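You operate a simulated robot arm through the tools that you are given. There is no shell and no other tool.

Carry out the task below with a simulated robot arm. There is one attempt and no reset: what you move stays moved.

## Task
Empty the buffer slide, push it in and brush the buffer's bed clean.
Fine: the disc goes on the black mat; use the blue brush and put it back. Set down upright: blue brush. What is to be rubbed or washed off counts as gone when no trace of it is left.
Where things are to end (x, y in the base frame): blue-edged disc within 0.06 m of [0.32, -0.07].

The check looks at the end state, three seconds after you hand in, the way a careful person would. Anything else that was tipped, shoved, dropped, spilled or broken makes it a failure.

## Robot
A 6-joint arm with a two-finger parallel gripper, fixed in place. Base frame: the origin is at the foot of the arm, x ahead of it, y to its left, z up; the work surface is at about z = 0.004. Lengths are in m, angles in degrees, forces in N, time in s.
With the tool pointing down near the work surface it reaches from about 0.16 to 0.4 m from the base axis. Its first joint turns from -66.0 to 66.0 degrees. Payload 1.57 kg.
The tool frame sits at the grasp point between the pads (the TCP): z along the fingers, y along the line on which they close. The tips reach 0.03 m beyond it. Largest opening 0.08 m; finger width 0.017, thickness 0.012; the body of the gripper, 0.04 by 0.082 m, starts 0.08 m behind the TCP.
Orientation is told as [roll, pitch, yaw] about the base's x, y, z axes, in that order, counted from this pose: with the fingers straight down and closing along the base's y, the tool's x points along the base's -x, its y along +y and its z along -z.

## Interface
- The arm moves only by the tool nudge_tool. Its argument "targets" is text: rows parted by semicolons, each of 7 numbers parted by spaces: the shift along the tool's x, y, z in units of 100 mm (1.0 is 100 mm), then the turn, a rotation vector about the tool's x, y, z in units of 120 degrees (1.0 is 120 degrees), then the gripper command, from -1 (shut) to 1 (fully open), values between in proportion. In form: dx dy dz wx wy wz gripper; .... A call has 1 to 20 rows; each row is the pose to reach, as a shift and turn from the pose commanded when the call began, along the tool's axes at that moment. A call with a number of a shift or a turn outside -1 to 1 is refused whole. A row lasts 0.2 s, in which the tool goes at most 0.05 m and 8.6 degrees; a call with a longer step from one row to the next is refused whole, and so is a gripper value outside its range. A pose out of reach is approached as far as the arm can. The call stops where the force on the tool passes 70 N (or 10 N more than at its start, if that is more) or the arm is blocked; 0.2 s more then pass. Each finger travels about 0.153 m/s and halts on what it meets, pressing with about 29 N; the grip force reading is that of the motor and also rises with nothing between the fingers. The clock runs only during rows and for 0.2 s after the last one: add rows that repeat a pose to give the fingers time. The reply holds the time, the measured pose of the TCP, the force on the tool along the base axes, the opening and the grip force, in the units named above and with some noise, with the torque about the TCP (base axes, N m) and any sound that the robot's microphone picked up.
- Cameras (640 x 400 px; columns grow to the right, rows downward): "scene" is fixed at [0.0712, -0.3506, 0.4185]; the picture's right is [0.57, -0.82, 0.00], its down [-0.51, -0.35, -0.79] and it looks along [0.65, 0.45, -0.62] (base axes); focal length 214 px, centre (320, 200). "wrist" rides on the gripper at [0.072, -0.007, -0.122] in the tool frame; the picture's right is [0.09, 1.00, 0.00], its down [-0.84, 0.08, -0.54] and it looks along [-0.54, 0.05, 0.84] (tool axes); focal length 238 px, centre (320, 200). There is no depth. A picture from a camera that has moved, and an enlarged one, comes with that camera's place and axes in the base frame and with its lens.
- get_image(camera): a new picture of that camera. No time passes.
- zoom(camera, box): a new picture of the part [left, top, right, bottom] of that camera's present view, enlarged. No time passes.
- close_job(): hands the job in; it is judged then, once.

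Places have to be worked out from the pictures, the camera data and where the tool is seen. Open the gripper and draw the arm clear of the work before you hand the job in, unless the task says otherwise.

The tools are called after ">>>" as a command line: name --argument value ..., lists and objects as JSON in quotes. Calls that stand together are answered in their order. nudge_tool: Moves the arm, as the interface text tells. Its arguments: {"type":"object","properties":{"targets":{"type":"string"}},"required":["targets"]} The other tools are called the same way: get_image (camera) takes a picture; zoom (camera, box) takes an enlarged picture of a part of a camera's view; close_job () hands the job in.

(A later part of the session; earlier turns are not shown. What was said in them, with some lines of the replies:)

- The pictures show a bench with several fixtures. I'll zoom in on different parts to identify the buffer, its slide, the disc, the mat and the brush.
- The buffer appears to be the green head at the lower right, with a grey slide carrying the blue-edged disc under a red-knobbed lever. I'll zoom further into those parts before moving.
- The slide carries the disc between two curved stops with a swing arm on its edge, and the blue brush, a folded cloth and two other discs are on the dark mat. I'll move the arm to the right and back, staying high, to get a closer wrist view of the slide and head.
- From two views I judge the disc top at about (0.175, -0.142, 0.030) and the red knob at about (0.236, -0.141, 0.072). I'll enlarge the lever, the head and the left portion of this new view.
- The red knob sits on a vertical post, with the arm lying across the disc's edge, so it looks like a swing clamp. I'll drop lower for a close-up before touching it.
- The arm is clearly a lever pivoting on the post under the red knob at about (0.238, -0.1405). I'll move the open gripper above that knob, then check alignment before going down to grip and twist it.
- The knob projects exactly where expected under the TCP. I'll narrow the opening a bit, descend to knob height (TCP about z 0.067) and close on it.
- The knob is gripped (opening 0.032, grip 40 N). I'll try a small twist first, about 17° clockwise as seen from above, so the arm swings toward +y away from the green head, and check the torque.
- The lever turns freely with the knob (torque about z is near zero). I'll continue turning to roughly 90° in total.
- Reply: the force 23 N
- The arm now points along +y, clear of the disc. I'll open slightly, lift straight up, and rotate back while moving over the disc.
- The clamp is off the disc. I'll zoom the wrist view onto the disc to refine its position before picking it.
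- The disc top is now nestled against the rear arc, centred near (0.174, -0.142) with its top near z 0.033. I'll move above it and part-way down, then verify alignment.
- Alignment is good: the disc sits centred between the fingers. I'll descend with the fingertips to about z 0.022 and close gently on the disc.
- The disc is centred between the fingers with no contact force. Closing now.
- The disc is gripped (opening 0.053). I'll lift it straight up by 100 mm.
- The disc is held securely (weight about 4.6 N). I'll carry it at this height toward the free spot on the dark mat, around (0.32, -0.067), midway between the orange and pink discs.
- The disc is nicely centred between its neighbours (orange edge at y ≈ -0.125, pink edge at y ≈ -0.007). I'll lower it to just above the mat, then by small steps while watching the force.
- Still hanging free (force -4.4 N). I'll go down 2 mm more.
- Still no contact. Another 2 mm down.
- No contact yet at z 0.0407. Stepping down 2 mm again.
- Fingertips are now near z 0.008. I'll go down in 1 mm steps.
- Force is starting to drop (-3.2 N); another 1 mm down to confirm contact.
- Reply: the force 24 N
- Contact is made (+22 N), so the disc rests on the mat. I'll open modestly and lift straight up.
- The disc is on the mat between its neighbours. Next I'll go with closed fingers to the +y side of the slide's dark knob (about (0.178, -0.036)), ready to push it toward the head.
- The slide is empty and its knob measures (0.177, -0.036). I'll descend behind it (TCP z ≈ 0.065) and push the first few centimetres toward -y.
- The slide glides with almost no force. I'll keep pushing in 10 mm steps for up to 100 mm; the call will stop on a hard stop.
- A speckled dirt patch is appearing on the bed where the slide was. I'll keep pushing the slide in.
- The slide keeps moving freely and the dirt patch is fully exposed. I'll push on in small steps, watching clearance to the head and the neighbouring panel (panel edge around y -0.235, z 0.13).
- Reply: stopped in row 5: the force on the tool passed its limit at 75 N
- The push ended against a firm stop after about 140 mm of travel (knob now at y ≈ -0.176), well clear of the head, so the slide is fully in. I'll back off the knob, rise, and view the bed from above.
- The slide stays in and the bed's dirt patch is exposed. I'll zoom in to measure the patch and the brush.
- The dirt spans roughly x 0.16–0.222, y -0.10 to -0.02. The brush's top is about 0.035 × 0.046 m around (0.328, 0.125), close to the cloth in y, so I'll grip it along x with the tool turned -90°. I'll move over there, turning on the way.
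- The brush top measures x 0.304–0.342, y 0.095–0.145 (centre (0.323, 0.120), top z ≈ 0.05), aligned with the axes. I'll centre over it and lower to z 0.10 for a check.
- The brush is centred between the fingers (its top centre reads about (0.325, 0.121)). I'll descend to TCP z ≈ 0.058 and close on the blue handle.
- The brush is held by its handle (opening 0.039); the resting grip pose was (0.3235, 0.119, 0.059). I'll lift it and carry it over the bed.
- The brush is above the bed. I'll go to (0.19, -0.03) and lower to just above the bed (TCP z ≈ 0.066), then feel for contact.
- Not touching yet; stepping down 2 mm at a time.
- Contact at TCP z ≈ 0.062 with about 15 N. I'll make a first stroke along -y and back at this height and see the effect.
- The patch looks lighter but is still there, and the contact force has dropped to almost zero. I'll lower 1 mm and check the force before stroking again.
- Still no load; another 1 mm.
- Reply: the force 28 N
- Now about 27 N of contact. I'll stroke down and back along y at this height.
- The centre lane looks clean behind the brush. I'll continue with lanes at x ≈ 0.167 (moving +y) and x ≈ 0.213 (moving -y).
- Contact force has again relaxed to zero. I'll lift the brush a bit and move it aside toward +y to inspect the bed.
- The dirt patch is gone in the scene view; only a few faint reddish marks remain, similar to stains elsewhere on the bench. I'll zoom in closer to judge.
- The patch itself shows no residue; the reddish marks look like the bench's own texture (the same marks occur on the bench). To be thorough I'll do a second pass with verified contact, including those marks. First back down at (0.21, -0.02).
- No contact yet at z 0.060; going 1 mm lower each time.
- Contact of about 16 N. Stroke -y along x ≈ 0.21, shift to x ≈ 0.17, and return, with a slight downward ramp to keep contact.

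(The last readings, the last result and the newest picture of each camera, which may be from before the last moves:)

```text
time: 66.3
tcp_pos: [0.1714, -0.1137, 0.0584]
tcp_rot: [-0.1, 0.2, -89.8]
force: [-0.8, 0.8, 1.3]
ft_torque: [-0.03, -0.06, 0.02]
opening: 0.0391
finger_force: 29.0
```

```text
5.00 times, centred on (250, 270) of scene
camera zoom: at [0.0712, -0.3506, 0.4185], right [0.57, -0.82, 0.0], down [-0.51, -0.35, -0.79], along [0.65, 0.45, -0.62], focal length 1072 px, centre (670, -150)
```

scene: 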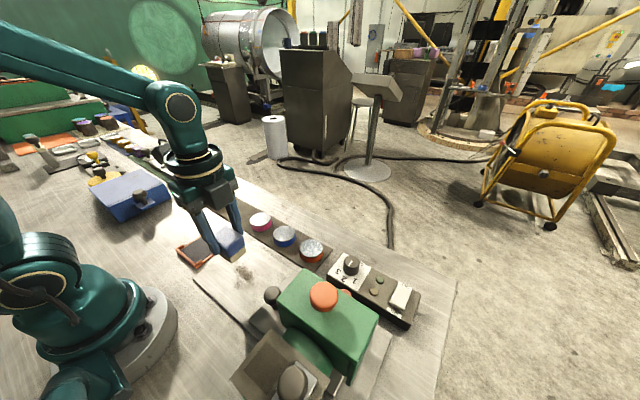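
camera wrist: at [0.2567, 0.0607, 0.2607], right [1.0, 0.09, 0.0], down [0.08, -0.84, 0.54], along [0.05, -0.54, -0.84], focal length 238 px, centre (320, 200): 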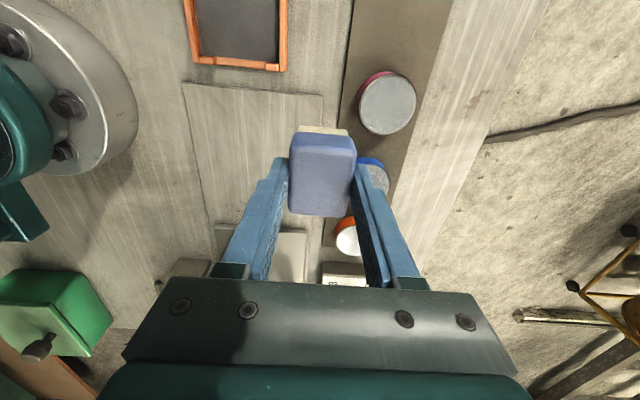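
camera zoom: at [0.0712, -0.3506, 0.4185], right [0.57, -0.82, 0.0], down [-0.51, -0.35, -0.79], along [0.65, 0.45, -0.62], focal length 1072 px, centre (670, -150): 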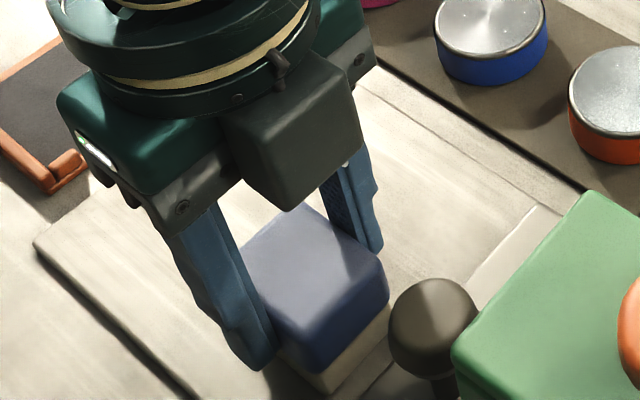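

Light contact remains. I'll lower about 0.8 mm and stroke back toward +y along x ≈ 0.17, then down x ≈ 0.19.

>>> nudge_tool --targets "0 0 0.008 0 0 0 -1; 0 0 0.008 0 0 0 -1; 0.12 0 0.008 0 0 0 -1; 0.24 0 0.008 0 0 0 -1; 0.36 0 0.009 0 0 0 -1; 0.48 0 0.009 0 0 0 -1; 0.6 0 0.01 0 0 0 -1; 0.72 0 0.01 0 0 0 -1; 0.84 0 0.01 0 0 0 -1; 0.96 0 0.011 0 0 0 -1; 0.96 0.1 0.012 0 0 0 -1; 0.96 0.2 0.012 0 0 0 -1; 0.84 0.2 0.013 0 0 0 -1; 0.72 0.2 0.013 0 0 0 -1; 0.6 0.2 0.014 0 0 0 -1; 0.48 0.2 0.014 0 0 0 -1; 0.36 0.2 0.015 0 0 0 -1; 0.24 0.2 0.015 0 0 0 -1; 0.12 0.2 0.016 0 0 0 -1; 0.12 0.2 0.016 0 0 0 -1"

>>> get_image --camera "wrist"

```text
time: 70.5
tcp_pos: [0.1905, -0.1017, 0.0564]
tcp_rot: [-0.2, 0.0, -89.9]
force: [0.5, 2.2, 8.5]
ft_torque: [-0.05, -0.05, 0.01]
opening: 0.0389
finger_force: 29.1
```

```text
taken
camera wrist: at [0.1838, -0.0308, 0.178], right [1.0, 0.09, 0.0], down [0.08, -0.84, 0.54], along [0.05, -0.54, -0.84], focal length 238 px, centre (320, 200)
```

wrist: 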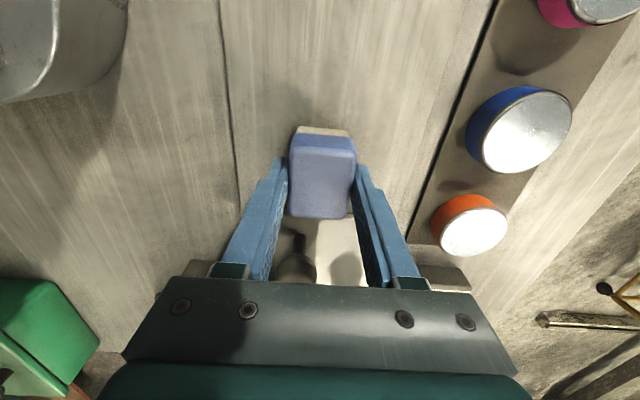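

Contact was kept through the pass. I'll lift and move aside to inspect the bed again.

>>> nudge_tool --targets "0 0 -0.2 0 0 0 -1; 0 0 -0.5 0 0 0 -1; 0.2 0.2 -0.8 0 0 0 -1; 0.5 0.45 -0.85 0 0 0 -1; 0.9 0.75 -0.85 0 0 0 -1; 0.9 0.75 -0.85 0 0 0 -1"

>>> zoom --camera "scene" --box '[190, 240, 310, 320]'

>>> zoom --camera "scene" --box '[220, 245, 280, 285]'

>>> get_image --camera "wrist"

```text
time: 71.9
tcp_pos: [0.266, -0.0096, 0.1416]
tcp_rot: [0.0, 0.1, -89.9]
force: [-0.2, 0.2, -1.1]
ft_torque: [0.0, 0.02, 0.01]
opening: 0.0388
finger_force: 28.5
```

```text
5.00 times, centred on (250, 280) of scene
camera zoom: at [0.0712, -0.3506, 0.4185], right [0.57, -0.82, 0.0], down [-0.51, -0.35, -0.79], along [0.65, 0.45, -0.62], focal length 1072 px, centre (670, -200)
```

zoom: 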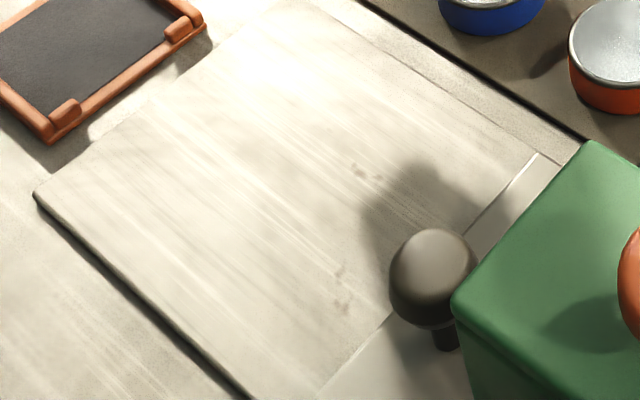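

```text
10.00 times, centred on (250, 265) of scene
camera zoom: at [0.0712, -0.3506, 0.4185], right [0.57, -0.82, 0.0], down [-0.51, -0.35, -0.79], along [0.65, 0.45, -0.62], focal length 2145 px, centre (1020, -450)
```

zoom: 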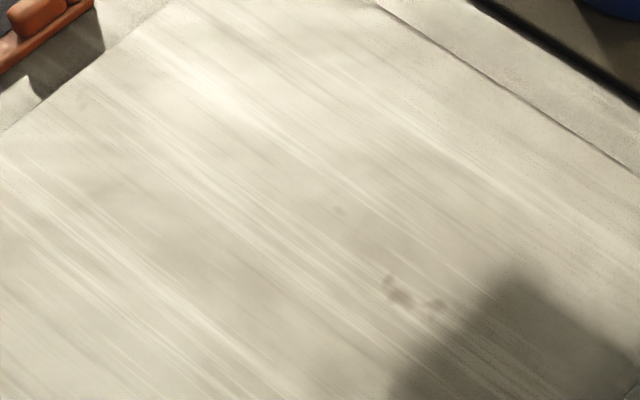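

```text
taken
camera wrist: at [0.2601, 0.0611, 0.2634], right [1.0, 0.09, 0.0], down [0.08, -0.84, 0.54], along [0.05, -0.54, -0.84], focal length 238 px, centre (320, 200)
```

wrist: 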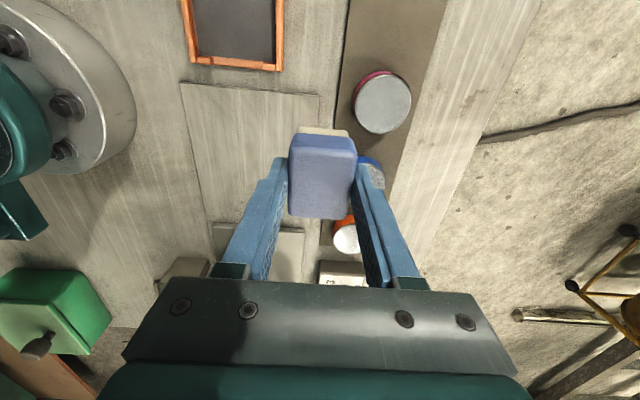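

The reddish marks are unchanged by brushing, so they belong to the surface; the dirt itself is gone. Now I'll carry the brush back to its original place at (0.3235, 0.119).

>>> nudge_tool --targets "0.2 0.1 0 0 0 0 -1; 0.5 0.3 0 0 0 0 -1; 0.8 0.5 0 0 0 0 -1; 0.9 0.575 0 0 0 0 -1; 0.9 0.575 0 0 0 0 -1"

>>> nudge_tool --targets "0.2 0 0 0 0 0 -1; 0.386 0 0 0 0 0 -1; 0.386 0 0.3 0 0 0 -1; 0.386 0 0.6 0 0 0 -1; 0.386 0 0.7 0 0 0 -1; 0.386 0 0.7 0 0 0 -1; 0.386 0 0.7 0 0 0 -1"

>>> get_image --camera "wrist"

>>> zoom --camera "scene" --box '[180, 150, 300, 230]'

```text
time: 73.1
tcp_pos: [0.3242, 0.0784, 0.1418]
tcp_rot: [-0.1, -0.1, -89.9]
force: [0.6, -0.5, -0.5]
ft_torque: [-0.01, 0.01, -0.05]
opening: 0.0391
finger_force: 29.1
```

```text
time: 74.7
tcp_pos: [0.3232, 0.1178, 0.0714]
tcp_rot: [-0.2, 0.0, -89.8]
force: [-0.9, 0.4, 0.2]
ft_torque: [-0.01, 0.0, 0.01]
opening: 0.039
finger_force: 29.4
```

```text
taken
camera wrist: at [0.317, 0.189, 0.193], right [1.0, 0.09, 0.0], down [0.08, -0.84, 0.54], along [0.05, -0.54, -0.84], focal length 238 px, centre (320, 200)
```

wrist: 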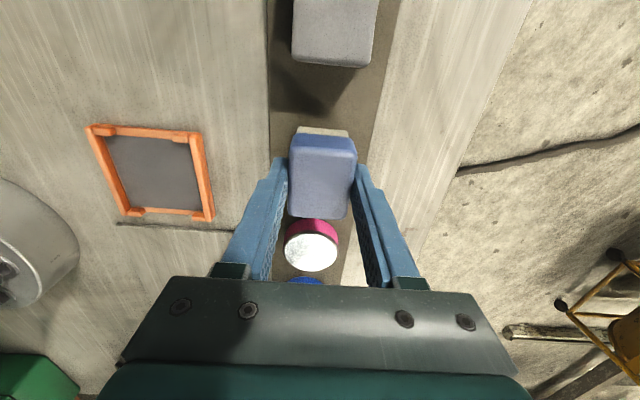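

```text
5.00 times, centred on (240, 190) of scene
camera zoom: at [0.0712, -0.3506, 0.4185], right [0.57, -0.82, 0.0], down [-0.51, -0.35, -0.79], along [0.65, 0.45, -0.62], focal length 1072 px, centre (720, 250)
```

zoom: 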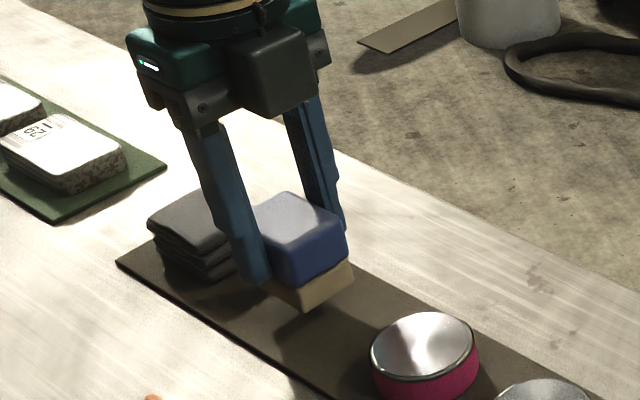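

The brush is over its old place, tilted very slightly about the grip axis from the strokes; setting it down flat will level it. I'll lower it stepwise to find contact.

>>> nudge_tool --targets "0.012 0 0.05 0 0 0 -1; 0.012 0 0.1 0 0 0 -1; 0.012 0 0.1 0 0 0 -1"

>>> nudge_tool --targets "0 0 0.02 0 0 0 -1; 0 0 0.02 0 0 0 -1"

>>> zoom --camera "scene" --box '[200, 170, 280, 222]'

```text
time: 75.5
tcp_pos: [0.3217, 0.1188, 0.0613]
tcp_rot: [-0.1, 0.0, -89.9]
force: [0.0, 0.2, -0.5]
ft_torque: [-0.01, 0.02, 0.04]
opening: 0.0389
finger_force: 28.8
```

```text
time: 76.1
tcp_pos: [0.3236, 0.1188, 0.0586]
tcp_rot: [-0.2, 0.0, -89.9]
force: [0.5, 0.1, -1.4]
ft_torque: [-0.02, 0.03, -0.01]
opening: 0.039
finger_force: 28.9
```

```text
7.69 times, centred on (240, 196) of scene
camera zoom: at [0.0712, -0.3506, 0.4185], right [0.57, -0.82, 0.0], down [-0.51, -0.35, -0.79], along [0.65, 0.45, -0.62], focal length 1650 px, centre (935, 231)
```

zoom: 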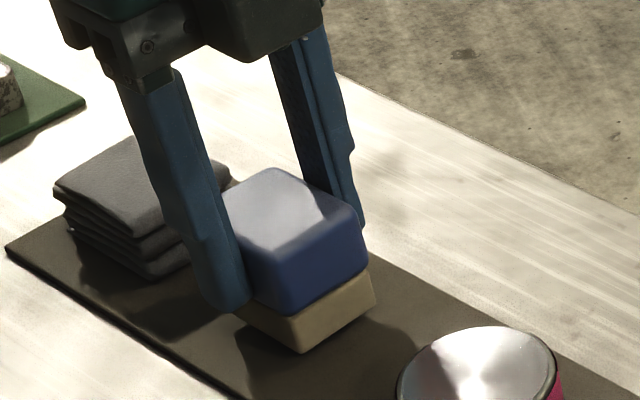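

Still a few millimetres of air below the brush. Continuing down in small steps.

>>> nudge_tool --targets "0 0 0.02 0 0 0 -1; 0 0 0.02 0 0 0 -1"

>>> nudge_tool --targets "0 0 0.01 0 0 0 -1; 0 0 0.01 0 0 0 -1"

>>> nudge_tool --targets "0 0 0.01 0 0 0 -1; 0 0 0.01 0 0 0 -1"

```text
time: 76.7
tcp_pos: [0.3236, 0.1169, 0.0568]
tcp_rot: [-0.1, 0.1, -89.8]
force: [-0.1, -0.7, -0.9]
ft_torque: [0.01, 0.01, 0.01]
opening: 0.039
finger_force: 28.7
```

```text
time: 77.3
tcp_pos: [0.3233, 0.1178, 0.057]
tcp_rot: [-0.1, 0.2, -89.9]
force: [-0.3, 0.0, -0.4]
ft_torque: [0.0, -0.01, 0.0]
opening: 0.0392
finger_force: 29.2
```

```text
time: 77.9
tcp_pos: [0.3226, 0.118, 0.0553]
tcp_rot: [-0.1, 0.2, -90.0]
force: [-0.3, -0.3, -0.4]
ft_torque: [-0.01, 0.02, 0.0]
opening: 0.0393
finger_force: 28.9
```

No contact yet at z 0.055; a look and 1 mm further steps.

>>> nudge_tool --targets "0 0 0.01 0 0 0 -1; 0 0 0.01 0 0 0 -1"

>>> zoom --camera "scene" --box '[200, 170, 280, 222]'

```text
time: 78.5
tcp_pos: [0.3236, 0.1173, 0.0539]
tcp_rot: [-0.1, 0.1, -89.9]
force: [0.1, 0.4, 1.9]
ft_torque: [0.01, 0.02, 0.02]
opening: 0.0392
finger_force: 29.4
```

```text
7.69 times, centred on (240, 196) of scene
camera zoom: at [0.0712, -0.3506, 0.4185], right [0.57, -0.82, 0.0], down [-0.51, -0.35, -0.79], along [0.65, 0.45, -0.62], focal length 1650 px, centre (935, 231)
```

zoom: 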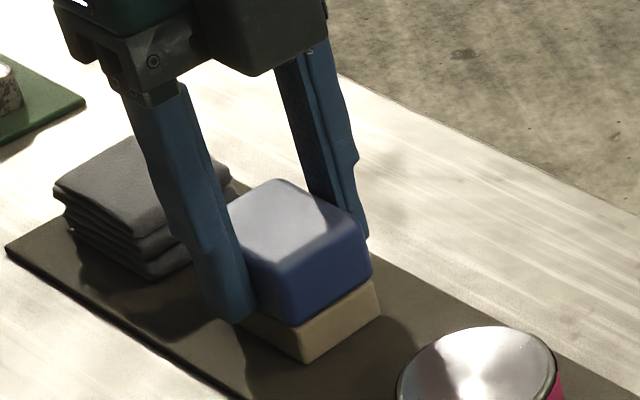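

Contact has started (+1.9 N). Pressing about 0.7 mm more to seat it flat, then I'll release.

>>> nudge_tool --targets "0 0 0.007 0 0 0 -1; 0 0 0.007 0 0 0 -1"

>>> zoom --camera "scene" --box '[200, 170, 280, 222]'

```text
time: 79.1
tcp_pos: [0.3246, 0.1174, 0.0544]
tcp_rot: [0.0, -0.1, -89.9]
force: [-5.2, -3.2, 22.5]
ft_torque: [-0.28, 0.25, 0.0]
opening: 0.0391
finger_force: 29.3
```

```text
7.69 times, centred on (240, 196) of scene
camera zoom: at [0.0711, -0.3507, 0.4185], right [0.57, -0.82, 0.0], down [-0.51, -0.35, -0.79], along [0.65, 0.45, -0.62], focal length 1650 px, centre (935, 231)
```

zoom: 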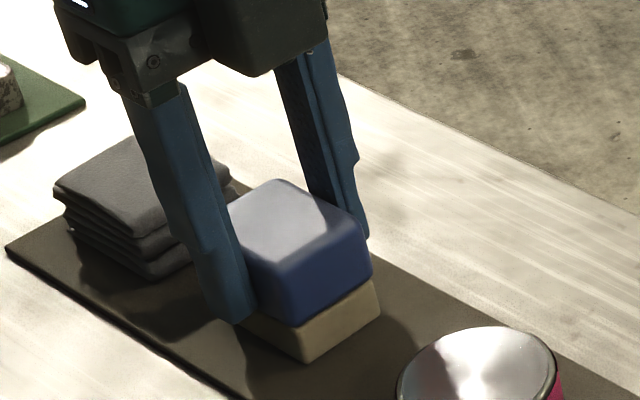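

The brush is seated with 22 N. I'll open the fingers evenly and lift straight up.

>>> nudge_tool --targets "0 0 0 0 0 0 0.2; 0 0 0 0 0 0 0.7; 0 0 0 0 0 0 0.7; 0 0 -0.2 0 0 0 0.7; 0 0 -0.5 0 0 0 0.7; 0 0 -0.9 0 0 0 0.7; 0 0 -1.0 0 0 0 0.7; 0 0 -1.0 0 0 0 0.7"

>>> get_image --camera "wrist"

>>> zoom --camera "scene" --box '[195, 180, 275, 232]'

>>> get_image --camera "scene"

```text
time: 80.9
tcp_pos: [0.3238, 0.1185, 0.1554]
tcp_rot: [0.0, 0.1, -89.9]
force: [-0.8, -0.1, 0.0]
ft_torque: [0.01, -0.03, 0.01]
opening: 0.0683
finger_force: 0.1
```

```text
taken
camera wrist: at [0.3169, 0.1894, 0.2774], right [1.0, 0.09, 0.0], down [0.08, -0.84, 0.54], along [0.05, -0.54, -0.84], focal length 238 px, centre (320, 200)
```

wrist: 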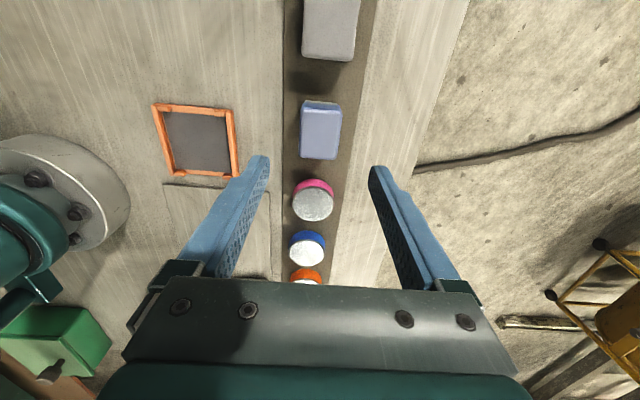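

```text
7.69 times, centred on (235, 206) of scene
camera zoom: at [0.0712, -0.3506, 0.4185], right [0.57, -0.82, 0.0], down [-0.51, -0.35, -0.79], along [0.65, 0.45, -0.62], focal length 1650 px, centre (974, 154)
```

zoom: 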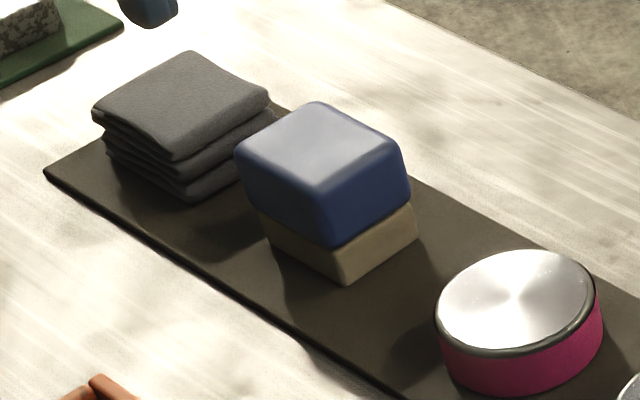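

```text
taken
```

scene: 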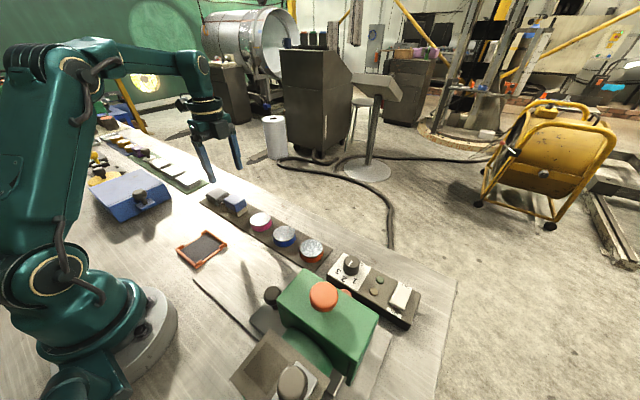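

The brush is back upright in its place, and everything else looks undisturbed. I'll move the camera to look at the head and slide from the +y side to confirm the slide is fully in.

>>> nudge_tool --targets "-0.3 -0.35 0 0 0 0 0.7; -0.6 -0.7 0 0 0 0 0.7; -0.95 -0.98 0 0 0 0 0.7; -0.95 -0.98 0 0 0 0 0.7"

>>> nudge_tool --targets "-0.3 0 0 0 0 0 1; -0.5 -0.1 0 0 0 0 1; -0.7 -0.2 0 0 0 0 1; -0.7 -0.2 0 0 0 0 1"

>>> get_image --camera "wrist"

>>> zoom --camera "scene" --box '[180, 220, 420, 380]'

```text
time: 81.9
tcp_pos: [0.2243, 0.0225, 0.1565]
tcp_rot: [-0.1, 0.1, -89.8]
force: [0.4, -0.1, 0.1]
ft_torque: [0.02, 0.02, -0.01]
opening: 0.0682
finger_force: 0.0
```

```text
time: 82.9
tcp_pos: [0.205, -0.0471, 0.1545]
tcp_rot: [-0.2, -0.1, -90.0]
force: [-0.7, 0.3, 0.6]
ft_torque: [-0.04, 0.0, -0.02]
opening: 0.0803
finger_force: 0.0
```

```text
taken
camera wrist: at [0.1979, 0.0239, 0.2768], right [1.0, 0.09, 0.0], down [0.08, -0.84, 0.54], along [0.05, -0.54, -0.84], focal length 238 px, centre (320, 200)
```

wrist: 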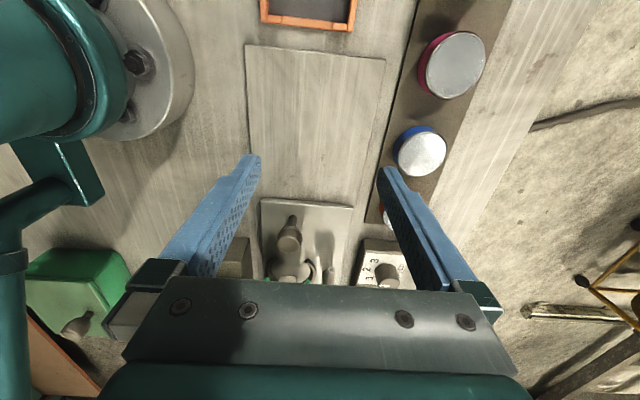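

```text
2.50 times, centred on (300, 300) of scene
camera zoom: at [0.0712, -0.3506, 0.4185], right [0.57, -0.82, 0.0], down [-0.51, -0.35, -0.79], along [0.65, 0.45, -0.62], focal length 536 px, centre (370, -50)
```

zoom: 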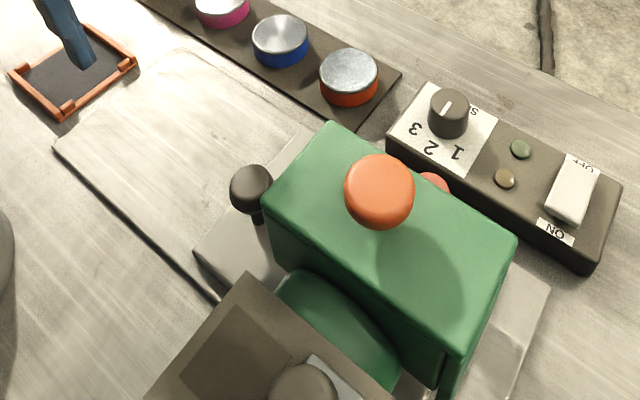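

The bed appears clean from this side too. I'll zoom in on the bed and on the slide under the head.

>>> zoom --camera "wrist" --box '[230, 40, 400, 150]'

>>> zoom --camera "wrist" --box '[230, 130, 400, 290]'

>>> zoom --camera "scene" --box '[190, 230, 310, 310]'

```text
3.64 times, centred on (315, 95) of wrist
camera zoom: at [0.1979, 0.0239, 0.2768], right [1.0, 0.09, 0.0], down [0.08, -0.84, 0.54], along [0.05, -0.54, -0.84], focal length 867 px, centre (338, 582)
```

zoom: 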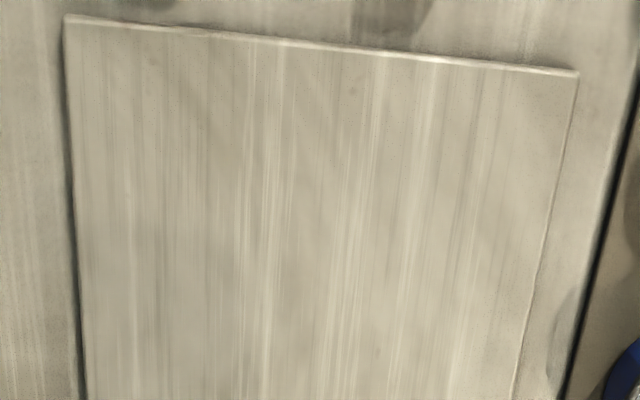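

```text
2.50 times, centred on (315, 210) of wrist
camera zoom: at [0.1979, 0.0239, 0.2768], right [1.0, 0.09, 0.0], down [0.08, -0.84, 0.54], along [0.05, -0.54, -0.84], focal length 596 px, centre (332, 175)
```

zoom: 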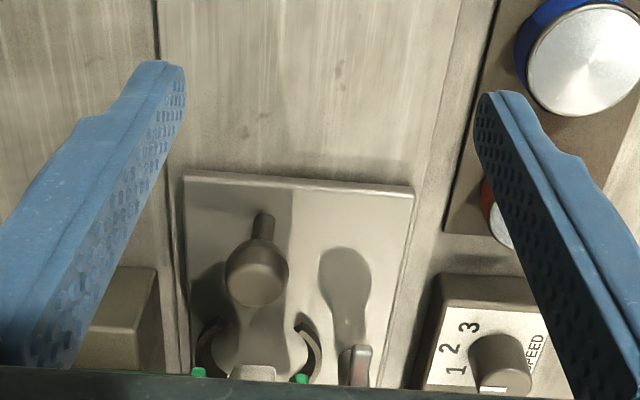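

```text
5.00 times, centred on (250, 270) of scene
camera zoom: at [0.0712, -0.3506, 0.4185], right [0.57, -0.82, 0.0], down [-0.51, -0.35, -0.79], along [0.65, 0.45, -0.62], focal length 1072 px, centre (670, -150)
```

zoom: 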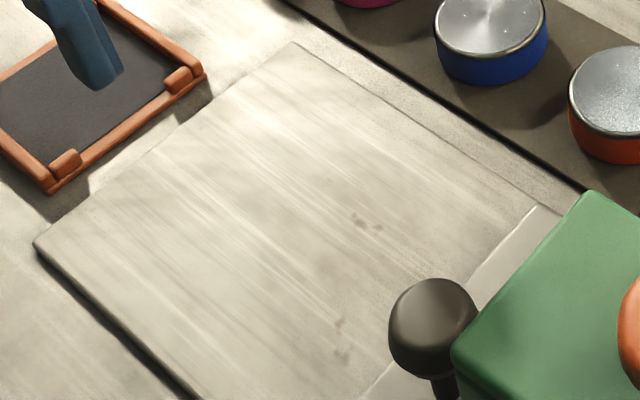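

The nest sits under the pad (slide at its stop, nest centre y ≈ -0.283), the bed is clean, and the reddish flecks match the bench's texture. I'll raise the arm well clear and turn the tool back to neutral.

>>> nudge_tool --targets "0 0 -0.3 0 0 0 1; 0 0 -0.6 0 0 0 1; 0 0 -1.0 0 0 0 1; 0 0 -1.0 0 0 -0.06 1; 0 0 -1.0 0 0 -0.12 1; 0 0 -1.0 0 0 -0.18 1; 0 0 -1.0 0 0 -0.24 1; 0 0 -1.0 0 0 -0.3 1; 0 0 -1.0 0 0 -0.36 1; 0 0 -1.0 0 0 -0.42 1; 0 0 -1.0 0 0 -0.48 1; 0 0 -1.0 0 0 -0.54 1; 0 0 -1.0 0 0 -0.6 1; 0 0 -1.0 0 0 -0.66 1; 0 0 -1.0 0 0 -0.72 1; 0 0 -1.0 0 0 -0.75 1; 0 0 -1.0 0 0 -0.75 1"

>>> get_image --camera "wrist"

>>> get_image --camera "scene"

>>> zoom --camera "wrist" --box '[150, 20, 400, 180]'

```text
time: 86.5
tcp_pos: [0.2078, -0.047, 0.2541]
tcp_rot: [0.0, 0.1, 0.1]
force: [0.1, 0.5, 0.5]
ft_torque: [-0.01, 0.05, -0.02]
opening: 0.0799
finger_force: 0.0
```

```text
taken
camera wrist: at [0.1338, -0.0548, 0.3755], right [-0.09, 1.0, 0.0], down [0.84, 0.08, 0.54], along [0.54, 0.05, -0.84], focal length 238 px, centre (320, 200)
```

wrist: 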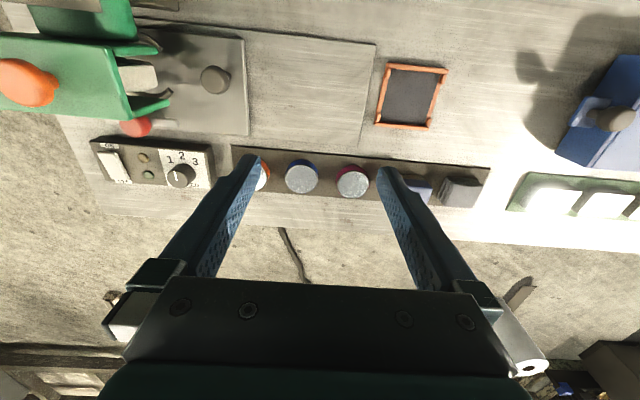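

```text
taken
```

scene: 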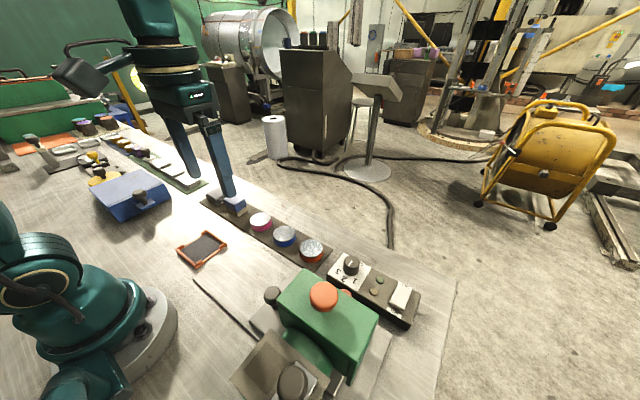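

```text
2.50 times, centred on (275, 100) of wrist
camera zoom: at [0.1338, -0.0548, 0.3755], right [-0.09, 1.0, 0.0], down [0.84, 0.08, 0.54], along [0.54, 0.05, -0.84], focal length 596 px, centre (432, 450)
```

zoom: 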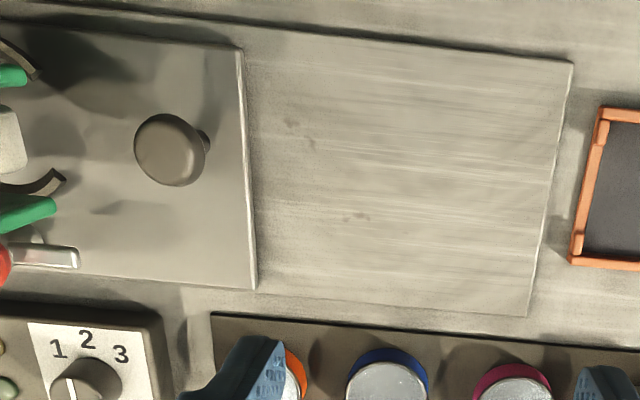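

Everything is in its end state: the blue-edged disc is on the dark mat near (0.32, -0.066), the slide is fully in, and the bed shows no dirt. The blue brush stands upright in its original place, and the gripper is open and clear. Handing in.

>>> close_job

```text
The job is handed in.
```

I emptied the buffer slide, pushed it in and brushed the bed clean, then handed the job in. I have not seen the result of the check.

- **Disc:** I swung the clamp off the blue-edged disc and set the disc on the black mat at about (0.32, -0.066). That is within 0.06 m of the target. The clamp stays open.
- **Slide:** I pushed it about 140 mm until it met a firm stop. Its holder now sits under the buffer's pad.
- **Bed:** Two passes with the blue brush removed the dirt patch. A few faint reddish marks remain. Brushing did not change them, and they look like marks elsewhere on the bench, so I took them as part of the surface.
- **Brush:** It stands upright on the mat within a couple of millimetres of where it was.

I saw nothing else tipped or moved. The gripper is open and the arm is raised clear of the work.
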